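You operate a simulated robot arm through the tools that you are given. There is no shell and no other tool. Be economical: measure what you need, move in short steps, check, and stop when the job is done.

Carry out the task below with a simulated two-armed robot. There is one attempt and no reset: what you move stays moved.

Task
Unseal the pellet tub, unbolt it, lift off the blue lid and take out the scoop.
Fine: seal button first; the bolt is stiff, so the tub is held steady with the other hand; lid on the bench, scoop in the parts tray.

Only the result counts: the job must be done as asked and must still hold three seconds after the hand-in. Knocking over, shifting, dropping, spilling or breaking anything else fails it. A push-on lid holds only when it is set on centred and level and pressed home; a screw cap is set on level and turned clockwise until tight.

Robot
Two 7-joint arms with two-finger parallel grippers on one trunk, on a base that drives. Base frame: it is fixed to the floor where the robot stands at the start and does not move with it; the origin is under the middle of the robot, x ahead of it, y to its left, z up. Lengths are in mm, angles in rad, forces in N, time in s.
The left shoulder is at the start at [60, 143, 926], the right one opposite. With the tool pointing down near the work surface each hand reaches from about 320 to 740 mm from the robot's upright axis, wherever it stands, measured 20 degrees to its own side. Places, roughly: yellow seal button on the lid [600, 0, 1000]; lid bolt [600, -200, 1000]; fitting bench [700, -100, 800]; blue parts tray [500, 400, 800]. Payload 1.57 kg a hand.
The tool frame of a hand sits at the grasp point between the pads (the TCP): z along the fingers, y along the line on which they close. The tips reach 30 mm beyond it. Largest opening 110 mm; finger width 24, thickness 12; the body of the gripper, 48 by 112 mm, starts 78 mm behind the TCP.
Orientation is that of the tool frame in the base frame, as a unit quaternion [x, y, z, w]. With the fingers straight down and closing along the base's y, the tool's x points along the base's -x, its y along +y and its z along -z.

Tools
- The arms move only by the tool send_rows. It takes "left_targets", "right_targets" or both (then of equal length, played together; a hand with none holds still); each is text: rows parted by semicolons, each of 7 numbers parted by spaces: the turn, a rotation vector about the base's x, y, z in units of 8 degrees (1.0 is 8 degrees), then the shift along the base's x, y, z in units of 50 mm (1.0 is 50 mm), then the gripper command, from -1 (fully open) to 1 (shut), values between in proportion. In form: rx ry rz tx ty tz claw; .... A call has 1 to 20 rows; each row shifts and turns the commanded pose from where the row before left it. A call with a number of a shift or a turn outside -1 to 1 is refused whole. A row lasts 0.2 s, in which the tool goes at most 50 mm and 0.15 rad; a call with a longer step from one row to the next is refused whole, and so is a gripper value outside its range. Where a pose cannot be reached the arm comes as near as it can. A force on the tool above 40 N (or 10 N above the force at the start of the call, whichever is more), or a blocked arm, ends the call early, and 0.2 s more pass. The fingers move at their own pace (about 45 mm/s each) and stop on an object; they squeeze with about 30 N. The grip force told is the motor's: it shows also when the fingers shut on nothing. Time passes only in rows, and 0.2 s behind the last, so rows that do not move let the fingers close. The reply holds the time, the measured pose of the TCP, the force on the tool along the base axes, the opening and the grip force, in the units named above and with some noise.
- Cameras (640 x 400 px; columns grow to the right, rows downward): "scene" is now at [45.2, -0, 1531.2]; the picture's right is [-0.01, -1.00, 0.00], its down [-0.78, 0.01, -0.62] and it looks along [0.62, -0.01, -0.78] (base axes); focal length 267 px, centre (320, 200). "left" rides on the left gripper at [70, -16, -141] in its tool frame; the picture's right is [0.23, 0.97, 0.00], its down [-0.85, 0.20, -0.48] and it looks along [-0.47, 0.11, 0.88] (tool axes); focal length 222 px, centre (320, 200). "right" rides on the right gripper at [70, 16, -141] in its tool frame; the picture's right is [-0.23, 0.97, 0.00], its down [-0.86, -0.20, -0.48] and it looks along [-0.47, -0.11, 0.88] (tool axes); focal length 222 px, centre (320, 200). There is no depth. A picture from a camera that has moved, and an enlarged one, comes with that camera's place and axes in the base frame and with its lens.
- get_image(camera): a new picture of that camera. It takes no simulated time.
- slide_trunk(by): slides the trunk up (or, below 0, down) by that many mm; the arms and the scene camera ride with it, the base frame stays. It gives what a move gives, with no picture.
- roll_base(legs): drives the robot by 1 to 6 legs, each [ahead, left, turn to the left] in mm, mm and rad, along the robot's own axes; the way and the turn of a leg run together, so that a leg with both is an arc; at most 1500 mm and 3.142 rad a leg. The arms and the cameras ride along, it lands a little off, and it stops where it bumps. It gives what a move gives.
- pan_tilt(pan, tilt): turns the head with the scene camera to pan (to the left, within 1.501 rad either way) and tilt (down, from -0.506 to 1.204), counted from straight ahead of the robot. It gives what a move gives.
- enlarge(camera, box): a new picture of the part [left, top, right, bottom] of that camera's present view, enlarged. It takes no simulated time.
- finish_job(): hands the job in; it is judged then, once.

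Go step by step. Nothing tells you exact positions but the pictures and the camera data: compare them with the known pose of the tool, close in by small moves and look again before you grip or let go. The budget is 120 turns and 88 pictures, counting those below and the enlarged ones. Unless the task says otherwise, let go and move clear before handing in, and close with one line.

The tools are called as name(argument=value, ...) on one line, values as JSON. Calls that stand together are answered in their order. send_rows: Moves the arms, as the interface text tells. Its arguments: {"type":"object","properties":{"left_targets":{"type":"string"},"right_targets":{"type":"string"}},"required":[]} The other tools are called the same way: slide_trunk (by) slides the trunk up or down; roll_base (legs) drives the base; pan_tilt (pan, tilt) turns the head that bears the scene camera; get_image (camera) takes a picture; enlarge (camera, box) takes an enlarged picture of a part of a camera's view; finish_job () hands the job in.

At the start:

```text
time: 0.0
left_tcp_pos: [610.8, 186.6, 1000.3]
left_ee_rot: [0.0, 1.0, 0.0, 0.0]
left_contact_force: [0.2, 0.2, -0.2]
left_width: 109.7
left_finger_force: 0.1
right_tcp_pos: [402.1, -223.4, 999.1]
right_ee_rot: [0.0, 1.0, 0.0, 0.0]
right_contact_force: [-0.2, 0.4, 0.6]
right_width: 109.8
right_finger_force: 0.0
trunk travel left (down, up): [-525.0, 65.0]
robot x, y, heading: [-0.8, 1.3, -0.005]
head pan, tilt: [-0.009, 0.899]
```

scene: 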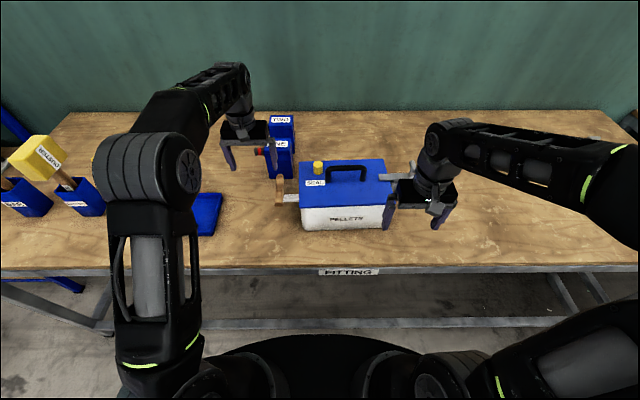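
right: 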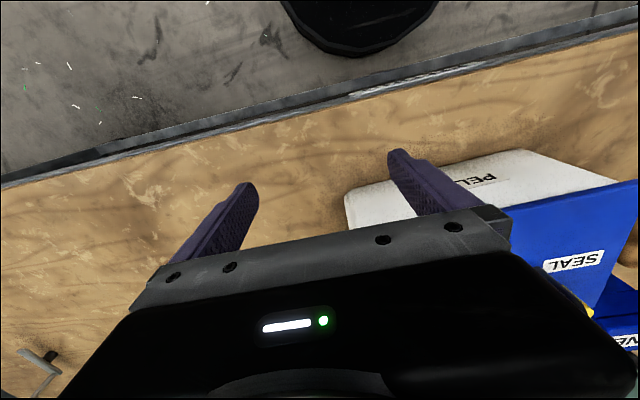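
left: 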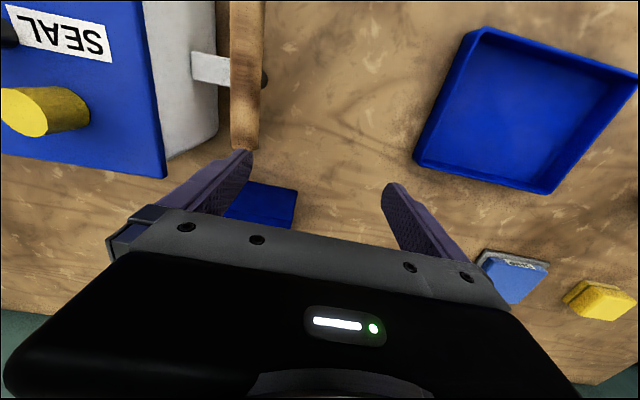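

The tub stands about in the middle of the bench, with a yellow button and a handle on the blue lid, and a wooden pull on a metal bar at its left side. I'll take closer looks first.

enlarge(camera="scene", box=[180, 90, 480, 270])

enlarge(camera="left", box=[0, 0, 320, 200])

enlarge(camera="scene", box=[0, 100, 240, 250])

```text
2.13 times, centred on (330, 180) of scene
camera zoom: at [45.2, 0.0, 1531.2], right [-0.01, -1.0, 0.0], down [-0.78, 0.01, -0.62], along [0.62, -0.01, -0.78], focal length 570 px, centre (299, 243)
```

zoom: 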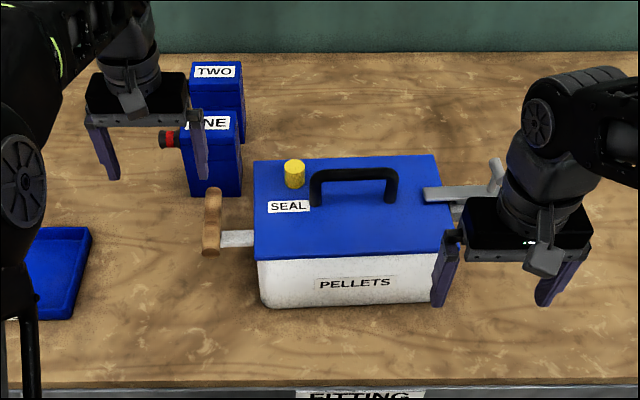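

```text
2.00 times, centred on (160, 100) of left
camera zoom: at [542.4, 169.0, 1141.8], right [-0.23, 0.97, 0.0], down [0.85, 0.2, 0.48], along [0.47, 0.11, -0.88], focal length 444 px, centre (640, 400)
```

zoom: 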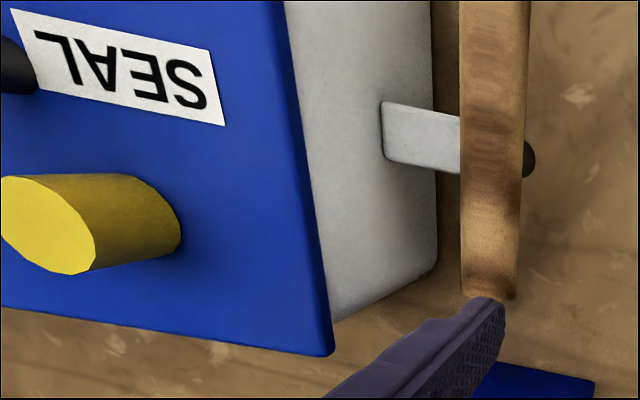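

```text
2.67 times, centred on (120, 175) of scene
camera zoom: at [45.2, 0.0, 1531.2], right [-0.01, -1.0, 0.0], down [-0.78, 0.01, -0.62], along [0.62, -0.01, -0.78], focal length 712 px, centre (853, 267)
```

zoom: 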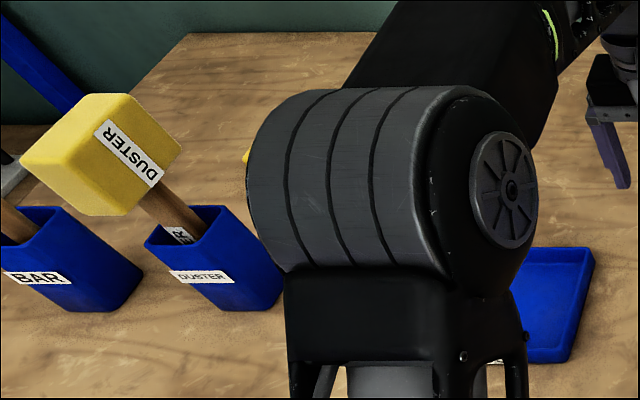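

The button is at about (600, 0, 998) and the lid plane is at z≈966. The bolt is on the tub's right side, partly hidden, and the wooden handle on the left is for steadying the tub. I'll move the right hand aside to see the bolt and raise the left.

send_rows(left_targets="0 0 0 0 0 0.6 -1;0 0 0 0 0 0.6 -1;0 0 0 0 0 0.6 1;0 0 0 0 0 0 1;0 0 0 0 0 0 1;0 0 0 0 0 0 1;0 0 0 0 0 0 1", right_targets="0 0 0 -0.5 -0.8 0.5 -1;0 0 0 0 -0.8 0.5 -1;0 0 0 0 -0.8 0.5 -1;0 0 0 0 -0.6 0.5 -1;0 0 0 0 0 0 -1;0 0 0 0 0 0 -1;0 0 0 0 0 0 -1")

enlarge(camera="scene", box=[250, 110, 490, 260])

get_image(camera="right")

```text
refused: row 1 steps farther than a row can; nothing moved
```

```text
2.67 times, centred on (370, 185) of scene
camera zoom: at [45.2, 0.0, 1531.2], right [-0.01, -1.0, 0.0], down [-0.78, 0.01, -0.62], along [0.62, -0.01, -0.78], focal length 712 px, centre (187, 240)
```

zoom: 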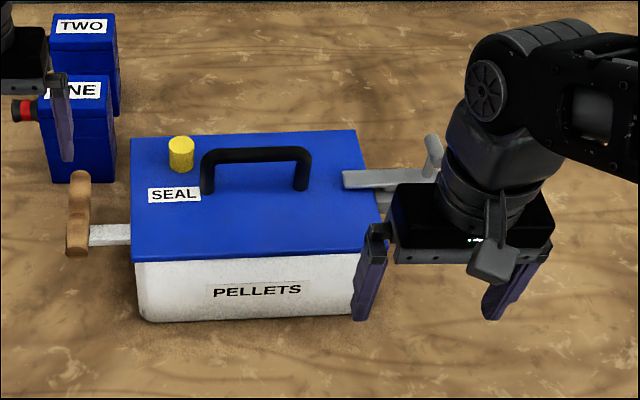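

```text
80 pictures are left
camera right: at [333.3, -207.0, 1141.7], right [0.23, 0.97, 0.0], down [0.86, -0.2, 0.48], along [0.47, -0.11, -0.88], focal length 222 px, centre (320, 200)
```

right: 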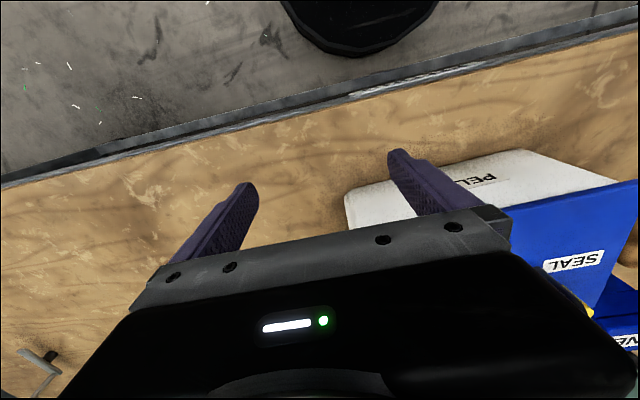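

The first row was too long in total, so I'll redo the move with shorter steps.

send_rows(left_targets="0 0 0 0 0 0.6 -1;0 0 0 0 0 0.6 -1;0 0 0 0 0 0.6 1;0 0 0 0 0 0 1;0 0 0 0 0 0 1;0 0 0 0 0 0 1;0 0 0 0 0 0 1", right_targets="0 0 0 -0.3 -0.7 0.4 -1;0 0 0 0 -0.8 0.4 -1;0 0 0 0 -0.8 0.4 -1;0 0 0 0 -0.7 0.4 -1;0 0 0 0 0 0 -1;0 0 0 0 0 0 -1;0 0 0 0 0 0 -1")

enlarge(camera="scene", box=[250, 110, 490, 260])

get_image(camera="right")

```text
time: 1.6
left_tcp_pos: [608.7, 184.8, 1039.1]
left_ee_rot: [-0.001, 1.0, 0.0, -0.001]
left_contact_force: [-0.1, 0.5, -0.8]
left_width: 3.8
left_finger_force: 0.1
left hand out of reach, approached as far as the arm can: row 2, 3
right_tcp_pos: [385.7, -373.3, 1079.5]
right_ee_rot: [0.0, 1.0, 0.0, -0.001]
right_contact_force: [0.0, -0.7, -0.3]
right_width: 110.2
right_finger_force: 0.0
trunk travel left (down, up): [-525.0, 65.0]
robot x, y, heading: [0.1, -1.7, 0.001]
head pan, tilt: [-0.009, 0.899]
```

```text
2.67 times, centred on (370, 185) of scene
camera zoom: at [45.1, 0.0, 1531.2], right [-0.01, -1.0, 0.0], down [-0.78, 0.01, -0.62], along [0.62, -0.01, -0.78], focal length 712 px, centre (187, 240)
```

zoom: 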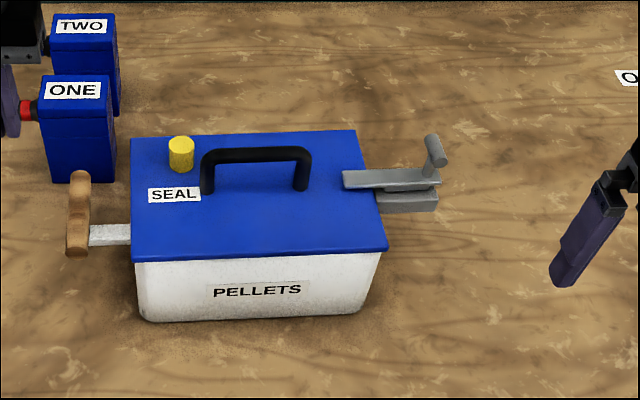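

```text
78 pictures are left
camera right: at [315.4, -355.7, 1220.2], right [0.23, 0.97, 0.0], down [0.86, -0.2, 0.48], along [0.47, -0.11, -0.88], focal length 222 px, centre (320, 200)
```

right: 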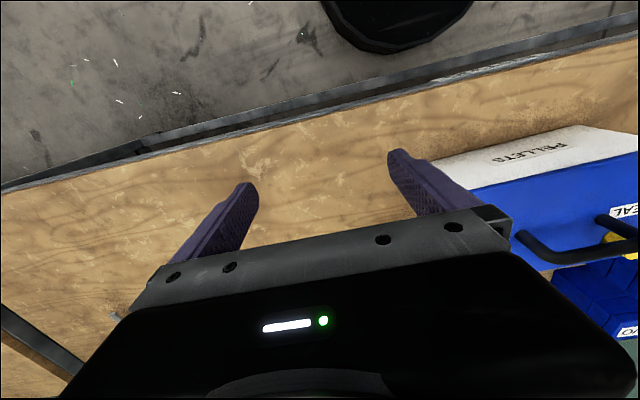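

The bolt bar lies over the lid's right edge and has an upright handle at its outer end. I'll zoom in on it and raise the trunk for height.

enlarge(camera="scene", box=[360, 150, 440, 200])

slide_trunk(by=60)

```text
8.00 times, centred on (400, 175) of scene
camera zoom: at [45.1, 0.0, 1531.2], right [-0.01, -1.0, 0.0], down [-0.78, 0.01, -0.62], along [0.62, -0.01, -0.78], focal length 2137 px, centre (-320, 400)
```

zoom: 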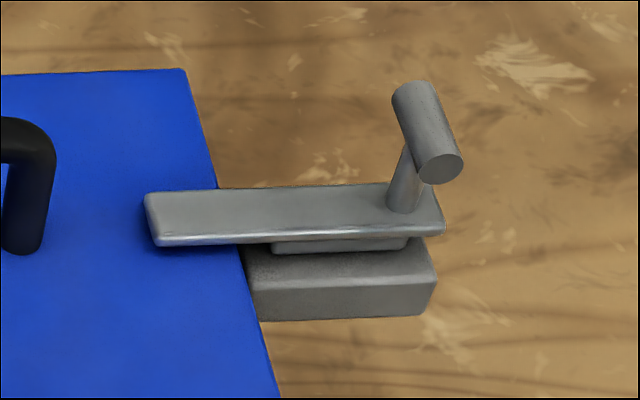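

```text
time: 2.6
left_tcp_pos: [608.8, 185.0, 1098.2]
left_ee_rot: [0.0, 1.0, 0.001, -0.001]
left_contact_force: [-0.7, 0.4, 0.2]
left_width: 0.0
left_finger_force: 21.3
right_tcp_pos: [386.7, -373.8, 1138.1]
right_ee_rot: [0.0, 1.0, 0.0, 0.0]
right_contact_force: [0.5, -0.8, 0.3]
right_width: 110.0
right_finger_force: 0.0
trunk travel left (down, up): [-585.0, 5.0]
robot x, y, heading: [-2.2, -0.0, 0.0]
head pan, tilt: [-0.009, 0.899]
```

The bolt has a T-handle at about (569, -265, 1016), and the wooden grip is at about (560, 115, 925). First I'll bring the closed left fingers over the yellow button.

send_rows(left_targets="0 0 0 -0.04 -0.74 0 1;0 0 0 -0.04 -0.74 0 1;0 0 0 -0.04 -0.74 0 1;0 0 0 -0.04 -0.74 0 1;0 0 0 0 -0.74 0 1;0 0 0 0 0 -0.5 1;0 0 0 0 0 -0.3 1;0 0 0 0 0 0 1")

enlarge(camera="scene", box=[240, 100, 400, 200])

get_image(camera="left")

```text
time: 4.4
left_tcp_pos: [603.9, 109.8, 1062.9]
left_ee_rot: [0.0, 1.0, -0.001, 0.0]
left_contact_force: [-0.7, 0.2, 0.2]
left_width: 0.1
left_finger_force: 21.4
left hand out of reach, approached as far as the arm can: row 3, 4, 5
right_tcp_pos: [386.1, -372.2, 1138.6]
right_ee_rot: [0.0, 1.0, 0.0, 0.0]
right_contact_force: [0.4, -0.2, 0.7]
right_width: 110.0
right_finger_force: 0.0
trunk travel left (down, up): [-585.0, 5.0]
robot x, y, heading: [1.3, -1.1, -0.0]
head pan, tilt: [-0.009, 0.899]
```

```text
4.00 times, centred on (320, 150) of scene
camera zoom: at [45.1, -0.2, 1591.2], right [-0.01, -1.0, 0.0], down [-0.78, 0.01, -0.62], along [0.62, -0.01, -0.78], focal length 1068 px, centre (320, 400)
```

zoom: 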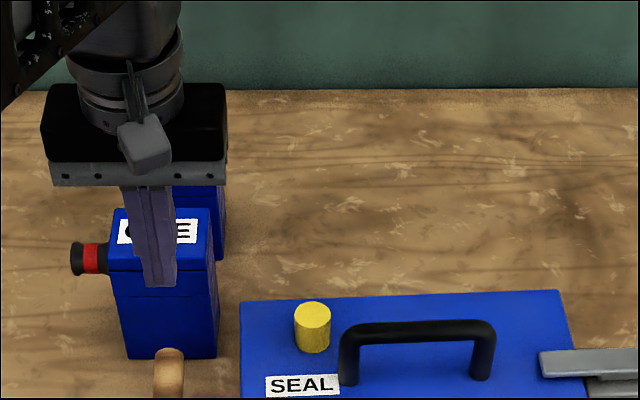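

```text
75 pictures are left
camera left: at [535.5, 92.7, 1204.1], right [-0.23, 0.97, 0.0], down [0.85, 0.2, 0.48], along [0.47, 0.11, -0.88], focal length 222 px, centre (320, 200)
```

left: 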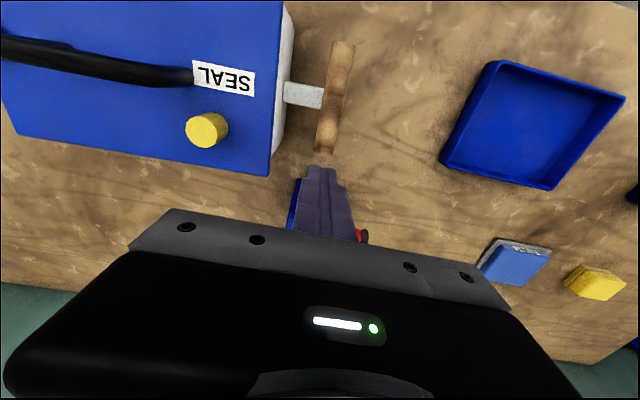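

The button is beyond the left arm's reach from here. I'll pull the left hand back and drive the base ahead 80 mm.

send_rows(left_targets="0 0 0 -0.8 0.2 0.4 1;0 0 0 -0.8 0 0.3 1;0 0 0 -0.4 0 0 1;0 0 0 0 0 0 1")

roll_base(legs=[[80, 0, 0]])

get_image(camera="scene")

```text
time: 5.4
left_tcp_pos: [503.1, 121.0, 1097.0]
left_ee_rot: [0.0, 1.0, 0.0, 0.0]
left_contact_force: [-0.6, 0.4, -0.7]
left_width: 0.1
left_finger_force: 21.6
right_tcp_pos: [386.7, -372.6, 1139.4]
right_ee_rot: [0.001, 1.0, 0.0, 0.001]
right_contact_force: [-0.8, 1.4, -0.4]
right_width: 110.2
right_finger_force: 0.0
trunk travel left (down, up): [-585.0, 5.0]
robot x, y, heading: [-2.0, -0.7, -0.0]
head pan, tilt: [-0.009, 0.899]
```

```text
time: 6.6
left_tcp_pos: [569.0, 121.1, 1097.5]
left_ee_rot: [-0.001, 1.0, 0.0, 0.001]
left_contact_force: [-0.6, 0.7, 0.5]
left_width: 0.1
left_finger_force: 21.6
right_tcp_pos: [452.9, -372.6, 1138.2]
right_ee_rot: [-0.001, 1.0, 0.0, 0.002]
right_contact_force: [0.5, 0.6, 0.4]
right_width: 110.0
right_finger_force: 0.0
trunk travel left (down, up): [-585.0, 5.0]
robot x, y, heading: [67.9, -0.9, -0.001]
head pan, tilt: [-0.009, 0.899]
stopped in leg 1: the robot was blocked; the commanded pose is now the measured one
```

```text
74 pictures are left
camera scene: at [111.6, 0.0, 1591.3], right [-0.01, -1.0, 0.0], down [-0.78, 0.01, -0.62], along [0.62, -0.01, -0.78], focal length 267 px, centre (320, 200)
```

scene: 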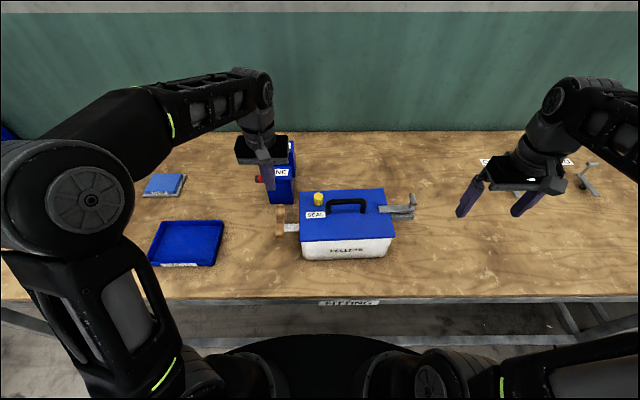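

The base moved about 67 mm, stopped at the bench, and nothing was disturbed. Next the left hand goes over the button.

send_rows(left_targets="0 0 0 0.155 -0.605 0 1;0 0 0 0.155 -0.605 0 1;0 0 0 0.155 -0.605 0 1;0 0 0 0.155 -0.605 0 1;0 0 0 0 0 -0.6 1;0 0 0 0 0 -0.2 1;0 0 0 0 0 0 1")

enlarge(camera="scene", box=[260, 150, 420, 250])

get_image(camera="left")

```text
time: 8.2
left_tcp_pos: [602.1, 1.7, 1052.9]
left_ee_rot: [-0.001, 1.0, 0.0, 0.001]
left_contact_force: [-0.7, 0.5, 0.1]
left_width: 0.0
left_finger_force: 20.8
right_tcp_pos: [455.0, -372.1, 1137.3]
right_ee_rot: [0.0, 1.0, 0.001, -0.001]
right_contact_force: [-0.6, -0.1, 0.1]
right_width: 110.3
right_finger_force: 0.1
trunk travel left (down, up): [-585.0, 5.0]
robot x, y, heading: [70.0, -0.7, 0.001]
head pan, tilt: [-0.009, 0.899]
```

```text
4.00 times, centred on (340, 200) of scene
camera zoom: at [114.2, 0.2, 1591.2], right [-0.01, -1.0, 0.0], down [-0.78, 0.01, -0.62], along [0.62, -0.01, -0.78], focal length 1068 px, centre (240, 200)
```

zoom: 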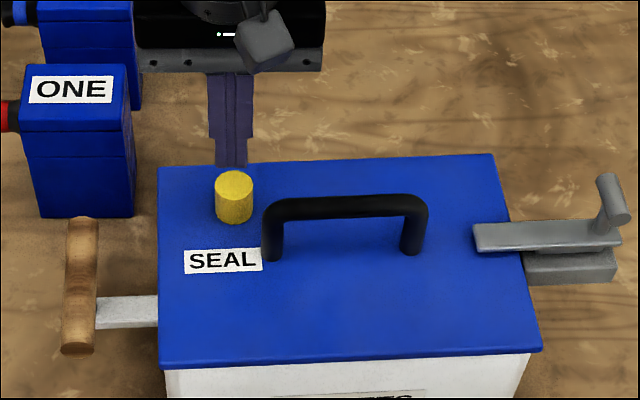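

```text
72 pictures are left
camera left: at [533.2, -15.9, 1196.5], right [-0.23, 0.97, 0.0], down [0.85, 0.2, 0.48], along [0.47, 0.11, -0.88], focal length 222 px, centre (320, 200)
```

left: 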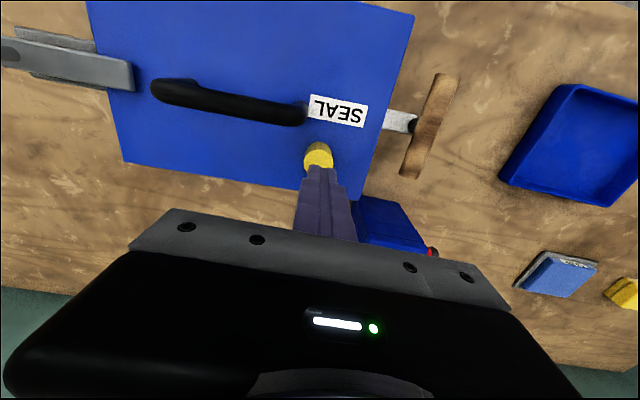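

The tips are about 25 mm over the button and well aligned. I'll press down in small steps.

send_rows(left_targets="0 0 0 -0.03 -0.07 -0.3 1;0 0 0 0 0 -0.1 1;0 0 0 0 0 -0.08 1;0 0 0 0 0 -0.06 1;0 0 0 0 0 -0.06 1;0 0 0 0 0 -0.06 1;0 0 0 0 0 -0.06 1;0 0 0 0 0 0 1")

enlarge(camera="scene", box=[260, 150, 420, 250])

```text
time: 10.0
left_tcp_pos: [602.4, -1.6, 1021.2]
left_ee_rot: [-0.001, 1.0, 0.0, 0.0]
left_contact_force: [0.6, 0.3, 0.1]
left_width: 0.0
left_finger_force: 21.1
right_tcp_pos: [454.8, -371.2, 1138.4]
right_ee_rot: [-0.002, 1.0, 0.0, 0.0]
right_contact_force: [-0.2, 0.1, -0.1]
right_width: 110.3
right_finger_force: 0.1
trunk travel left (down, up): [-585.0, 5.0]
robot x, y, heading: [67.4, -1.5, -0.002]
head pan, tilt: [-0.009, 0.899]
```

```text
4.00 times, centred on (340, 200) of scene
camera zoom: at [114.0, 0.0, 1591.2], right [-0.01, -1.0, 0.0], down [-0.78, 0.01, -0.62], along [0.62, -0.01, -0.78], focal length 1068 px, centre (240, 200)
```

zoom: 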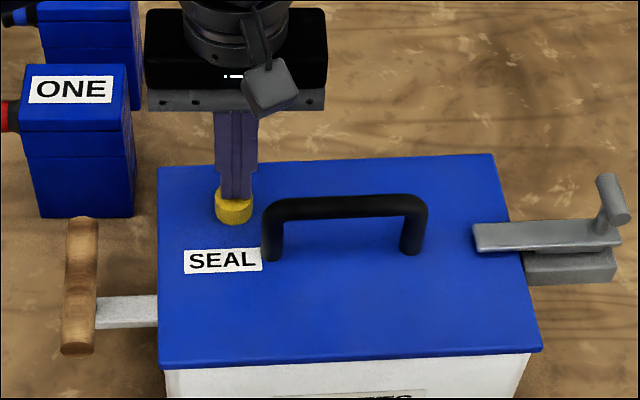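

No contact force shows yet, so I'll continue down gently.

send_rows(left_targets="0 0 0 0 0 -0.06 1;0 0 0 0 0 -0.06 1;0 0 0 0 0 -0.06 1;0 0 0 0 0 0 1")

enlarge(camera="scene", box=[280, 170, 360, 220])

```text
time: 11.0
left_tcp_pos: [601.0, -2.5, 1013.1]
left_ee_rot: [-0.001, 1.0, -0.001, 0.001]
left_contact_force: [-0.3, 0.6, 17.4]
left_width: 0.0
left_finger_force: 21.1
right_tcp_pos: [454.7, -371.7, 1138.3]
right_ee_rot: [-0.001, 1.0, -0.001, 0.0]
right_contact_force: [-0.3, 0.8, -0.5]
right_width: 109.9
right_finger_force: 0.2
trunk travel left (down, up): [-585.0, 5.0]
robot x, y, heading: [67.7, 1.4, 0.0]
head pan, tilt: [-0.009, 0.899]
```

```text
8.00 times, centred on (320, 195) of scene
camera zoom: at [112.5, 0.1, 1591.5], right [-0.01, -1.0, 0.0], down [-0.78, 0.01, -0.62], along [0.62, -0.01, -0.78], focal length 2137 px, centre (320, 240)
```

zoom: 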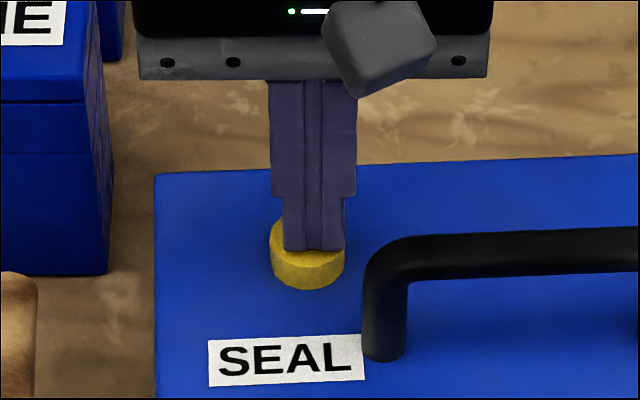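

There is contact at 17 N. I'll press a little further.

send_rows(left_targets="0 0 0 0 0 -0.05 1;0 0 0 0 0 -0.05 1;0 0 0 0 0 0 1")

```text
time: 11.8
left_tcp_pos: [601.2, -2.9, 1009.0]
left_ee_rot: [0.0, 1.0, -0.001, 0.003]
left_contact_force: [5.4, -0.4, 35.1]
left_width: 0.0
left_finger_force: 21.5
right_tcp_pos: [452.8, -372.6, 1138.7]
right_ee_rot: [-0.001, 1.0, 0.0, 0.001]
right_contact_force: [0.1, 0.3, -0.3]
right_width: 110.0
right_finger_force: 0.2
trunk travel left (down, up): [-585.0, 5.0]
robot x, y, heading: [67.5, 0.3, 0.004]
head pan, tilt: [-0.009, 0.899]
```

The force reached 35 N, so I'll lift and see whether the button stays down.

send_rows(left_targets="0 0 0 0 0 0.4 1;0 0 0 0 0 0.6 1;0 0 0 0 0 0.6 1;0 0 0 0 0.6 0 1;0 0 0 0 0 0 1")

enlarge(camera="scene", box=[260, 150, 420, 250])

```text
time: 13.0
left_tcp_pos: [598.1, 29.6, 1085.7]
left_ee_rot: [-0.001, 1.0, 0.001, -0.001]
left_contact_force: [0.1, 0.3, -0.1]
left_width: 0.0
left_finger_force: 20.6
right_tcp_pos: [456.4, -373.4, 1137.1]
right_ee_rot: [-0.001, 1.0, 0.0, 0.0]
right_contact_force: [-0.3, -0.1, -0.9]
right_width: 110.0
right_finger_force: 0.0
trunk travel left (down, up): [-585.0, 5.0]
robot x, y, heading: [67.8, 0.7, 0.002]
head pan, tilt: [-0.009, 0.899]
```

```text
4.00 times, centred on (340, 200) of scene
camera zoom: at [114.4, -1.0, 1591.2], right [-0.01, -1.0, 0.0], down [-0.78, 0.01, -0.62], along [0.62, 0.0, -0.78], focal length 1068 px, centre (240, 200)
```

zoom: 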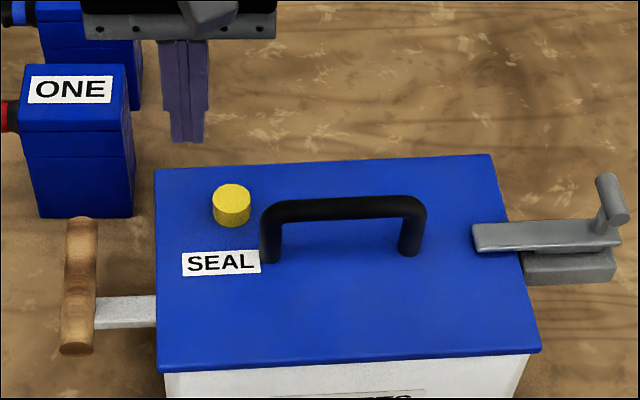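

The button has stayed down, so the seal looks released. I'll bring the left hand over the wooden grip at about (585, 113, 932), clear of its metal tab, and the right hand over the bolt's T-handle.

send_rows(left_targets="0 0 0 -0.09 0.553 0 -0.27;0 0 0 -0.09 0.553 0 -0.27;0 0 0 -0.09 0.553 0 -0.27;0 0 0 0 0 -0.5 -0.27;0 0 0 0 0 -0.5 -0.27;0 0 0 0 0 -0.5 -0.27;0 0 0 0 0 0 -0.27", right_targets="0 0 0 0.452 0.452 0 -0.09;0 0 0 0.452 0.452 0 -0.09;0 0 0 0.452 0.452 0 -0.09;0 0 0 0.452 0.452 0 -0.09;0 0 0 0.452 0.452 0 -0.09;0 0 0 0 0 -0.7 -0.09;0 0 0 0 0 -0.5 -0.09")

enlarge(camera="scene", box=[240, 130, 460, 267])

get_image(camera="left")

get_image(camera="right")

```text
time: 14.6
left_tcp_pos: [589.2, 109.7, 1012.4]
left_ee_rot: [-0.001, 1.0, -0.001, 0.0]
left_contact_force: [-0.2, 0.2, 0.6]
left_width: 69.6
left_finger_force: 0.2
right_tcp_pos: [567.6, -258.8, 1076.6]
right_ee_rot: [-0.002, 1.0, 0.0, 0.0]
right_contact_force: [0.2, 0.1, -0.2]
right_width: 60.2
right_finger_force: 0.1
trunk travel left (down, up): [-585.0, 5.0]
robot x, y, heading: [66.9, 2.7, -0.001]
head pan, tilt: [-0.009, 0.899]
```

```text
2.91 times, centred on (350, 198) of scene
camera zoom: at [114.3, 0.4, 1591.3], right [-0.01, -1.0, 0.0], down [-0.78, 0.01, -0.62], along [0.62, -0.01, -0.78], focal length 777 px, centre (233, 204)
```

zoom: 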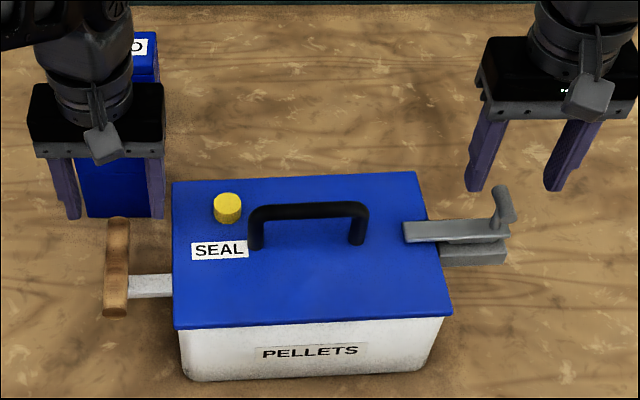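

```text
67 pictures are left
camera left: at [520.6, 92.9, 1153.9], right [-0.23, 0.97, 0.0], down [0.85, 0.2, 0.48], along [0.47, 0.11, -0.88], focal length 222 px, centre (320, 200)
```

left: 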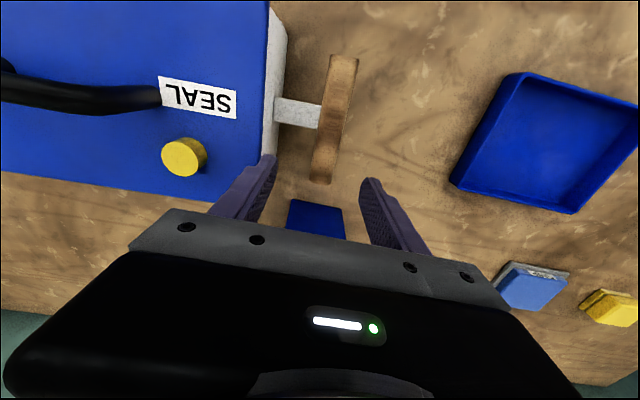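

```text
66 pictures are left
camera right: at [497.3, -240.9, 1219.8], right [0.23, 0.97, 0.0], down [0.86, -0.2, 0.48], along [0.47, -0.11, -0.88], focal length 222 px, centre (320, 200)
```

right: 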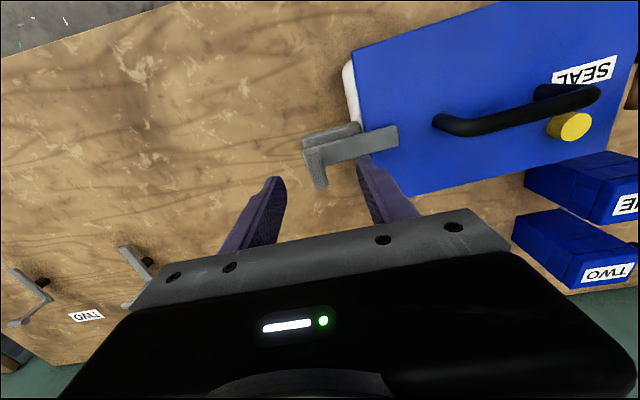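

Both estimates agree between the cameras: wooden grip at (587, 114, 932), T-handle at (569, -260, 1013). I'll lower both hands onto them, still open.

send_rows(left_targets="0 0 0 0 0.08 0 -0.02;0 0 0 0 0 0 -0.02;0 0 0 0 0 -0.4 -0.02;0 0 0 0 0 -0.4 -0.02;0 0 0 0 0 -0.4 -0.02;0 0 0 0 0 -0.4 -0.02;0 0 0 0 0 0 -0.02", right_targets="0 0 0 0 0 0 -0.09;0 0 0 0 0 0 -0.09;0 0 0 0.02 -0.02 -0.3 -0.09;0 0 0 0 0 -0.3 -0.09;0 0 0 0 0 -0.3 -0.09;0 0 0 0 0 -0.27 -0.09;0 0 0 0 0 0 -0.09")

enlarge(camera="scene", box=[240, 130, 460, 267])

```text
time: 16.2
left_tcp_pos: [589.5, 114.3, 931.6]
left_ee_rot: [-0.001, 1.0, 0.0, -0.001]
left_contact_force: [1.6, 1.0, 0.3]
left_width: 56.1
left_finger_force: 0.0
right_tcp_pos: [568.5, -258.4, 1021.7]
right_ee_rot: [0.0, 1.0, 0.0, -0.001]
right_contact_force: [-0.2, 0.0, -1.0]
right_width: 60.1
right_finger_force: 0.1
trunk travel left (down, up): [-585.0, 5.0]
robot x, y, heading: [69.7, 0.6, -0.001]
head pan, tilt: [-0.009, 0.899]
```

```text
2.91 times, centred on (350, 198) of scene
camera zoom: at [114.0, 0.0, 1591.2], right [-0.01, -1.0, 0.0], down [-0.78, 0.01, -0.62], along [0.62, -0.01, -0.78], focal length 777 px, centre (233, 204)
```

zoom: 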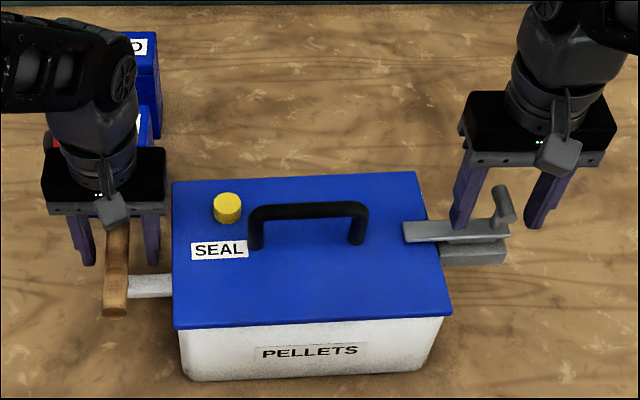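

Both hands straddle their handles, so I'll close them.

send_rows(left_targets="0 0 0 0 0 0 1;0 0 0 0 0 0 1;0 0 0 0 0 0 1;0 0 0 0 0 0 1;0 0 0 0 0 0 1", right_targets="0 0 0 0 0 0 -0.09;0 0 0 0 0 0 -0.09;0 0 0 0 0 0 1;0 0 0 0 0 0 1;0 0 0 0 0 0 1")

enlarge(camera="scene", box=[240, 130, 460, 267])

```text
time: 17.4
left_tcp_pos: [587.9, 115.7, 931.6]
left_ee_rot: [-0.003, 1.0, 0.002, 0.0]
left_contact_force: [2.9, 11.3, 0.0]
left_width: 24.4
left_finger_force: 30.0
right_tcp_pos: [567.7, -259.3, 1018.9]
right_ee_rot: [0.0, 1.0, -0.001, -0.001]
right_contact_force: [-3.3, -13.8, 5.1]
right_width: 15.7
right_finger_force: 15.9
trunk travel left (down, up): [-585.0, 5.0]
robot x, y, heading: [69.2, -0.7, -0.002]
head pan, tilt: [-0.009, 0.899]
```

```text
2.91 times, centred on (350, 198) of scene
camera zoom: at [114.0, -0.6, 1591.3], right [-0.01, -1.0, 0.0], down [-0.78, 0.01, -0.62], along [0.62, 0.0, -0.78], focal length 777 px, centre (233, 204)
```

zoom: 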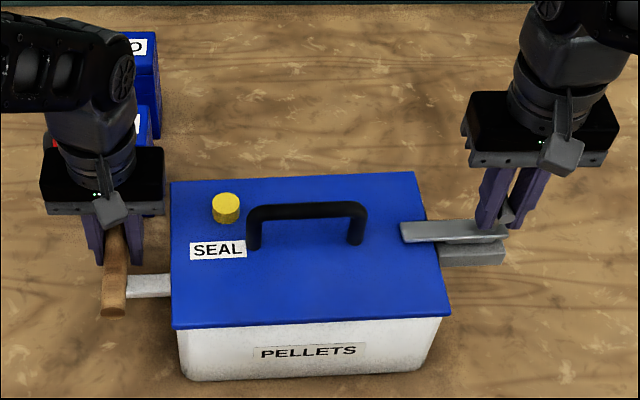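

Both are gripped at 24 mm and 16 mm. I'll pull the bolt to the right in small steps while the left hand holds.

send_rows(right_targets="0 0 0 0 -0.1 0 1;0 0 0 0 -0.1 0 1;0 0 0 0 -0.1 0 1;0 0 0 0 -0.1 0 1;0 0 0 0 0 0 1")

enlarge(camera="scene", box=[240, 130, 460, 267])

```text
time: 18.6
left_tcp_pos: [588.5, 113.2, 931.8]
left_ee_rot: [0.0, 1.0, 0.0, 0.0]
left_contact_force: [2.7, -10.6, 0.2]
left_width: 24.8
left_finger_force: 29.7
right_tcp_pos: [569.8, -280.3, 1019.7]
right_ee_rot: [0.0, 1.0, 0.0, 0.001]
right_contact_force: [-2.0, 6.5, -0.1]
right_width: 15.0
right_finger_force: 29.7
trunk travel left (down, up): [-585.0, 5.0]
robot x, y, heading: [70.1, 1.7, 0.004]
head pan, tilt: [-0.009, 0.899]
```

```text
2.91 times, centred on (350, 198) of scene
camera zoom: at [113.7, -0.3, 1591.3], right [-0.01, -1.0, 0.0], down [-0.78, 0.01, -0.62], along [0.62, -0.01, -0.78], focal length 777 px, centre (233, 204)
```

zoom: 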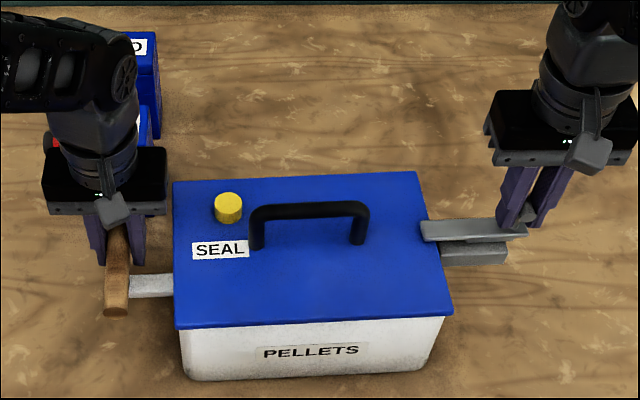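

The bolt slides and the tub stays put. About 10 mm still overlaps the lid, so I'll keep pulling.

send_rows(right_targets="0 0 0 0 -0.1 0 1;0 0 0 0 -0.1 0 1;0 0 0 0 -0.1 0 1;0 0 0 0 -0.1 0 1;0 0 0 0 -0.1 0 1;0 0 0 0 -0.1 0 1;0 0 0 0 0 0 1")

enlarge(camera="scene", box=[240, 130, 460, 267])

```text
time: 20.2
left_tcp_pos: [588.3, 113.3, 932.9]
left_ee_rot: [-0.001, 1.0, -0.001, -0.001]
left_contact_force: [3.3, -16.9, 2.1]
left_width: 24.8
left_finger_force: 29.9
right_tcp_pos: [571.2, -308.4, 1019.5]
right_ee_rot: [-0.002, 1.0, 0.001, 0.0]
right_contact_force: [1.5, 16.1, 7.4]
right_width: 14.9
right_finger_force: 30.0
trunk travel left (down, up): [-585.0, 5.0]
robot x, y, heading: [71.6, -0.8, 0.001]
head pan, tilt: [-0.009, 0.899]
```

```text
2.91 times, centred on (350, 198) of scene
camera zoom: at [113.9, 0.6, 1591.3], right [-0.01, -1.0, 0.0], down [-0.78, 0.01, -0.62], along [0.62, -0.01, -0.78], focal length 777 px, centre (233, 204)
```

zoom: 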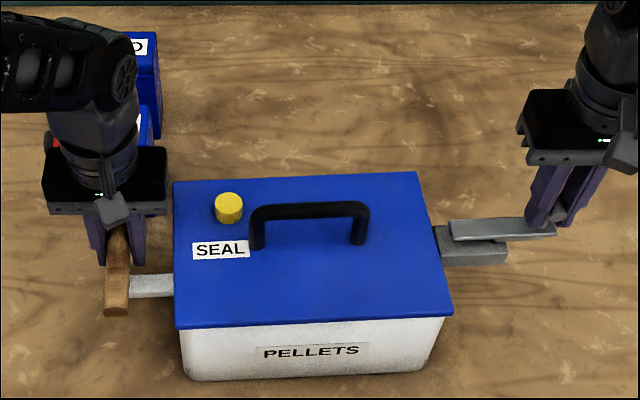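

The bolt is clear of the lid. I'll pull a touch more towards its end stop, then release it.

send_rows(right_targets="0 0 0 0 -0.08 0 1;0 0 0 0 -0.08 0 1;0 0 0 0 0 0 1")

```text
time: 21.0
left_tcp_pos: [588.2, 111.5, 933.8]
left_ee_rot: [0.0, 1.0, -0.002, 0.001]
left_contact_force: [2.2, -30.9, 8.4]
left_width: 24.7
left_finger_force: 29.7
right_tcp_pos: [569.8, -310.7, 1019.6]
right_ee_rot: [-0.004, 1.0, 0.004, -0.002]
right_contact_force: [-1.4, 38.4, 2.0]
right_width: 15.3
right_finger_force: 29.7
trunk travel left (down, up): [-585.0, 5.0]
robot x, y, heading: [68.9, -0.8, -0.0]
head pan, tilt: [-0.009, 0.899]
```

The bolt is at its end stop at 50 mm of travel. I'll relax the pull, open the right hand and lift away.

send_rows(right_targets="0 0 0 0 0.12 0 1;0 0 0 0 0.0 0 1;0 0 0 0 0 0 0.2;0 0 0 0 0 0 0.2;0 0 0 0 0 0.5 0.2;0 0 0 0 0 0.7 0.2;0 0 0 0 0 0.7 0.2;0 0 0 0 0 0 0.2")

enlarge(camera="scene", box=[240, 130, 460, 267])

get_image(camera="right")

```text
time: 22.8
left_tcp_pos: [589.6, 114.7, 931.6]
left_ee_rot: [-0.001, 1.0, 0.001, 0.0]
left_contact_force: [1.8, 5.5, 3.3]
left_width: 23.8
left_finger_force: 29.8
right_tcp_pos: [572.4, -310.5, 1114.3]
right_ee_rot: [0.0, 1.0, 0.0, 0.0]
right_contact_force: [-0.2, 0.6, -0.3]
right_width: 44.2
right_finger_force: 0.1
trunk travel left (down, up): [-585.0, 5.0]
robot x, y, heading: [71.4, 3.9, -0.003]
head pan, tilt: [-0.009, 0.899]
```

```text
2.91 times, centred on (350, 198) of scene
camera zoom: at [114.1, 0.6, 1591.2], right [-0.01, -1.0, 0.0], down [-0.78, 0.01, -0.62], along [0.62, -0.01, -0.78], focal length 777 px, centre (233, 204)
```

zoom: 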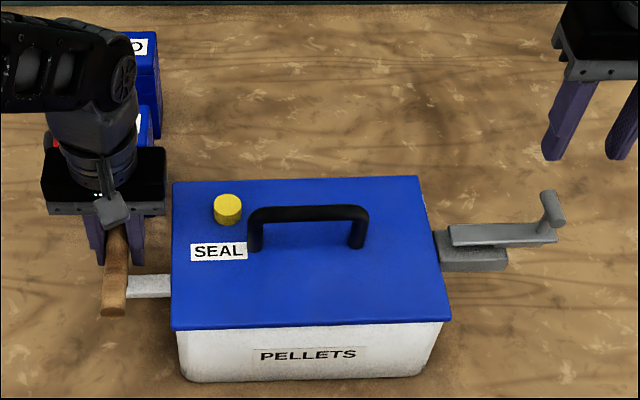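

```text
60 pictures are left
camera right: at [502.2, -293.3, 1256.0], right [0.23, 0.97, 0.0], down [0.86, -0.2, 0.48], along [0.47, -0.11, -0.88], focal length 222 px, centre (320, 200)
```

right: 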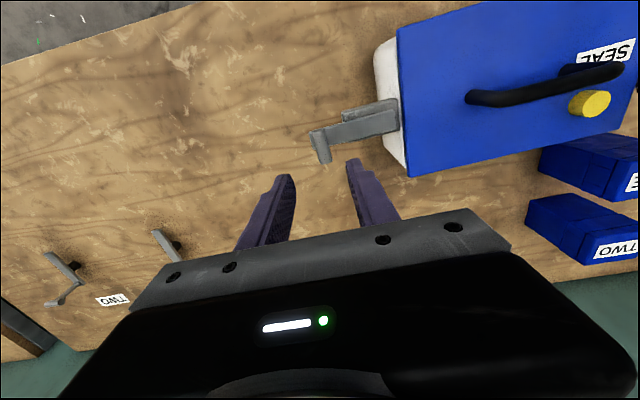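

The bolt is fully out. Next I'll turn the right hand 90° about the vertical and bring it over the lid handle at about (557, -79, 1013), which runs along y.

send_rows(right_targets="0 0 1 -0.025 0.385 0 -0.09;0 0 1 -0.025 0.385 0 -0.09;0 0 1 -0.025 0.385 0 -0.09;0 0 1 -0.025 0.385 0 -0.09;0 0 1 -0.025 0.385 0 -0.09;0 0 1 -0.025 0.385 0 -0.09;0 0 1 -0.025 0.385 0 -0.09;0 0 1 -0.025 0.385 0 -0.09;0 0 1 -0.025 0.385 0 -0.09;0 0 1 -0.025 0.385 0 -0.09;0 0 1 -0.025 0.385 0 -0.09;0 0 0.35 -0.025 0.385 0 -0.09;0 0 0 0 0 0 -0.09")

get_image(camera="scene")

get_image(camera="right")

```text
time: 25.6
left_tcp_pos: [589.5, 114.2, 931.3]
left_ee_rot: [-0.001, 1.0, 0.0, 0.001]
left_contact_force: [1.1, -1.1, 0.4]
left_width: 24.1
left_finger_force: 30.2
right_tcp_pos: [557.8, -80.9, 1113.6]
right_ee_rot: [0.713, -0.701, 0.001, 0.0]
right_contact_force: [-0.1, -0.4, 0.7]
right_width: 59.9
right_finger_force: 0.0
trunk travel left (down, up): [-585.0, 5.0]
robot x, y, heading: [65.1, 0.9, -0.001]
head pan, tilt: [-0.009, 0.899]
```

```text
59 pictures are left
camera scene: at [114.5, -0.1, 1591.2], right [-0.01, -1.0, 0.0], down [-0.78, 0.01, -0.62], along [0.62, -0.01, -0.78], focal length 267 px, centre (320, 200)
```

scene: 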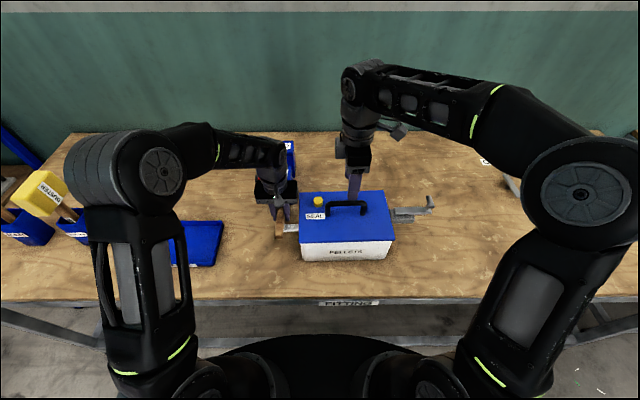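

```text
58 pictures are left
camera right: at [542.5, -151.1, 1255.9], right [-0.98, 0.21, 0.0], down [0.19, 0.86, 0.48], along [0.1, 0.47, -0.88], focal length 222 px, centre (320, 200)
```

right: 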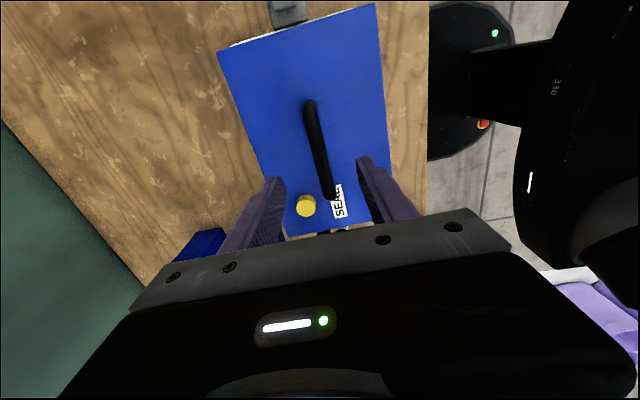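

Aligned over the handle. I'll descend 98 mm and look again before closing.

send_rows(right_targets="0 0 0 -0.01 -0.04 -0.5 -0.09;0 0 0 0 0 -0.5 -0.09;0 0 0 0 0 -0.5 -0.09;0 0 0 0 0 -0.3 -0.09;0 0 0 0 0 -0.15 -0.09;0 0 0 0 0 0 -0.09")

enlarge(camera="scene", box=[260, 150, 420, 250])

get_image(camera="right")

```text
time: 27.0
left_tcp_pos: [589.0, 114.5, 930.9]
left_ee_rot: [-0.001, 1.0, 0.0, 0.0]
left_contact_force: [0.9, -0.1, -1.1]
left_width: 23.8
left_finger_force: 29.9
right_tcp_pos: [554.4, -82.9, 1016.3]
right_ee_rot: [0.713, -0.701, 0.001, 0.0]
right_contact_force: [-0.3, -0.1, 0.0]
right_width: 59.9
right_finger_force: 0.1
trunk travel left (down, up): [-585.0, 5.0]
robot x, y, heading: [69.4, -1.1, -0.0]
head pan, tilt: [-0.009, 0.899]
```

```text
4.00 times, centred on (340, 200) of scene
camera zoom: at [114.6, 0.0, 1591.2], right [-0.01, -1.0, 0.0], down [-0.78, 0.01, -0.62], along [0.62, -0.01, -0.78], focal length 1068 px, centre (240, 200)
```

zoom: 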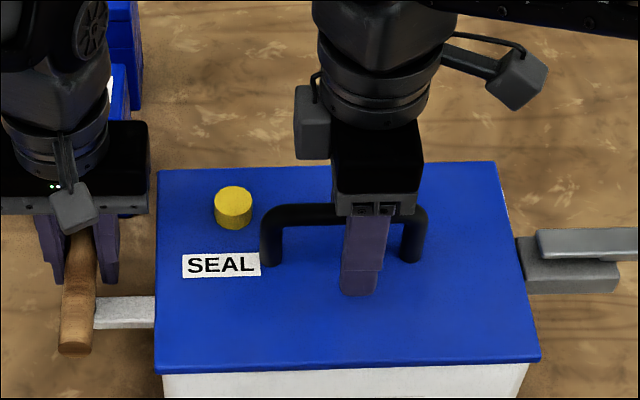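

```text
56 pictures are left
camera right: at [538.9, -151.8, 1157.3], right [-0.98, 0.21, 0.0], down [0.19, 0.86, 0.48], along [0.1, 0.47, -0.88], focal length 222 px, centre (320, 200)
```

right: 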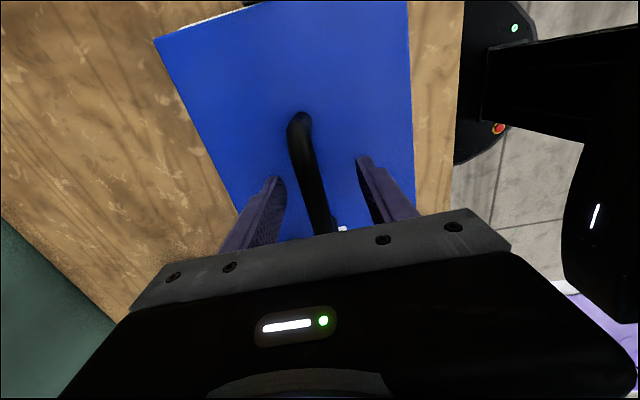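

The handle is between the fingers, so I'll close and then lift a little to test.

send_rows(right_targets="0 0 0 0.03 0 0 1;0 0 0 0 0 0 1;0 0 0 0 0 0 1;0 0 0 0 0 0 1;0 0 0 0 0 0 1;0 0 0 0 0 0 1")

send_rows(right_targets="0 0 0 0 0 0.15 1;0 0 0 0 0 0.15 1;0 0 0 0 0 0.2 1;0 0 0 0 0 0.2 1;0 0 0 0 0 0 1")

enlarge(camera="scene", box=[240, 130, 460, 267])

```text
time: 28.4
left_tcp_pos: [588.8, 113.6, 931.2]
left_ee_rot: [0.0, 1.0, 0.0, 0.0]
left_contact_force: [2.5, -0.2, 0.6]
left_width: 24.1
left_finger_force: 29.9
right_tcp_pos: [555.8, -82.6, 1015.5]
right_ee_rot: [0.713, -0.701, 0.001, 0.0]
right_contact_force: [0.2, 0.0, 0.0]
right_width: 15.3
right_finger_force: 30.0
trunk travel left (down, up): [-585.0, 5.0]
robot x, y, heading: [70.9, -1.4, -0.002]
head pan, tilt: [-0.009, 0.899]
```

```text
time: 29.6
left_tcp_pos: [587.0, 113.1, 932.6]
left_ee_rot: [-0.001, 1.0, 0.001, 0.0]
left_contact_force: [2.1, 0.7, 0.3]
left_width: 24.1
left_finger_force: 30.1
right_tcp_pos: [555.3, -85.1, 1052.8]
right_ee_rot: [0.712, -0.702, 0.0, -0.001]
right_contact_force: [0.5, 0.2, -1.6]
right_width: 15.4
right_finger_force: 30.0
trunk travel left (down, up): [-585.0, 5.0]
robot x, y, heading: [67.3, -0.5, -0.006]
head pan, tilt: [-0.009, 0.899]
```

```text
2.91 times, centred on (350, 198) of scene
camera zoom: at [114.6, 0.0, 1591.2], right [-0.01, -1.0, 0.0], down [-0.78, 0.01, -0.62], along [0.62, -0.01, -0.78], focal length 777 px, centre (233, 204)
```

zoom: 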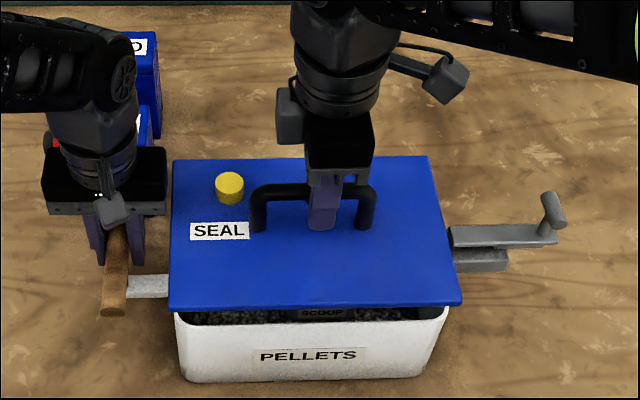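

The lid is free and the scoop shows inside. I'll lift higher and carry the lid to the open bench on the right, at about (540, -490).

send_rows(right_targets="0 0 0 0 0 0.6 1;0 0 0 0 0 0.6 1;0 0 0 0 0 0.3 1;0 0 0 -0.03 -0.6 0 1;0 0 0 -0.03 -0.75 0 1;0 0 0 -0.03 -0.75 0 1;0 0 0 -0.03 -0.75 0 1;0 0 0 -0.03 -0.75 0 1;0 0 0 -0.03 -0.75 0 1;0 0 0 -0.03 -0.75 0 1;0 0 0 -0.03 -0.75 0 1;0 0 0 -0.03 -0.75 0 1;0 0 0 -0.03 -0.75 0 1;0 0 0 0 -0.75 0 1;0 0 0 0 0 0 1")

get_image(camera="scene")

get_image(camera="right")

```text
time: 32.8
left_tcp_pos: [589.8, 114.4, 932.3]
left_ee_rot: [-0.001, 1.0, 0.0, 0.0]
left_contact_force: [1.7, 1.2, -0.4]
left_width: 24.0
left_finger_force: 30.1
right_tcp_pos: [544.6, -490.5, 1128.0]
right_ee_rot: [0.712, -0.702, 0.001, 0.0]
right_contact_force: [0.7, -0.3, -0.8]
right_width: 15.6
right_finger_force: 30.4
trunk travel left (down, up): [-585.0, 5.0]
robot x, y, heading: [66.8, -1.3, -0.001]
head pan, tilt: [-0.009, 0.899]
```

```text
54 pictures are left
camera scene: at [114.7, 0.1, 1591.2], right [-0.01, -1.0, 0.0], down [-0.78, 0.01, -0.62], along [0.62, -0.01, -0.78], focal length 267 px, centre (320, 200)
```

scene: 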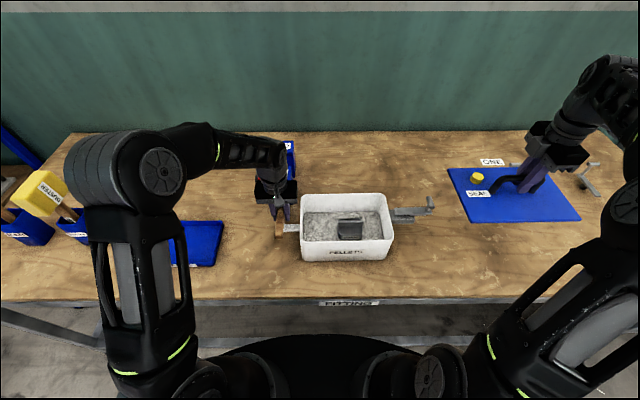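

```text
53 pictures are left
camera right: at [528.9, -559.4, 1268.4], right [-0.98, 0.21, 0.0], down [0.19, 0.86, 0.48], along [0.1, 0.47, -0.88], focal length 222 px, centre (320, 200)
```

right: 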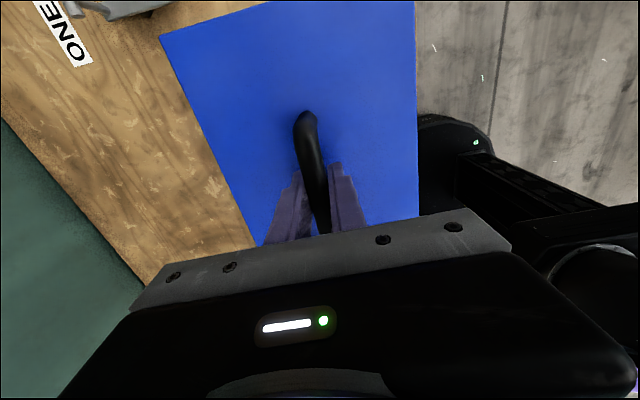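

The lid is over free bench. I'll lower it to just above the surface.

send_rows(right_targets="0 0 0 0 0 -0.7 1;0 0 0 0 0 -0.8 1;0 0 0 0 0 -0.8 1;0 0 0 0 0 -0.8 1;0 0 0 0 0 -0.7 1;0 0 0 0 0 0 1")

get_image(camera="scene")

```text
time: 34.2
left_tcp_pos: [588.3, 114.6, 932.1]
left_ee_rot: [-0.001, 1.0, 0.0, 0.001]
left_contact_force: [1.9, -0.6, -0.1]
left_width: 24.2
left_finger_force: 30.1
right_tcp_pos: [538.4, -490.6, 931.8]
right_ee_rot: [0.713, -0.702, 0.0, 0.0]
right_contact_force: [1.0, -0.5, -2.4]
right_width: 14.9
right_finger_force: 29.6
trunk travel left (down, up): [-585.0, 5.0]
robot x, y, heading: [64.9, 0.7, -0.006]
head pan, tilt: [-0.009, 0.899]
```

```text
52 pictures are left
camera scene: at [114.7, -0.1, 1591.2], right [-0.01, -1.0, 0.0], down [-0.78, 0.01, -0.62], along [0.62, 0.0, -0.78], focal length 267 px, centre (320, 200)
```

scene: 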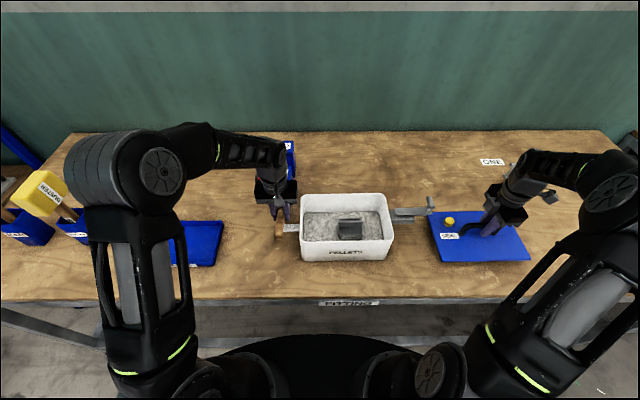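

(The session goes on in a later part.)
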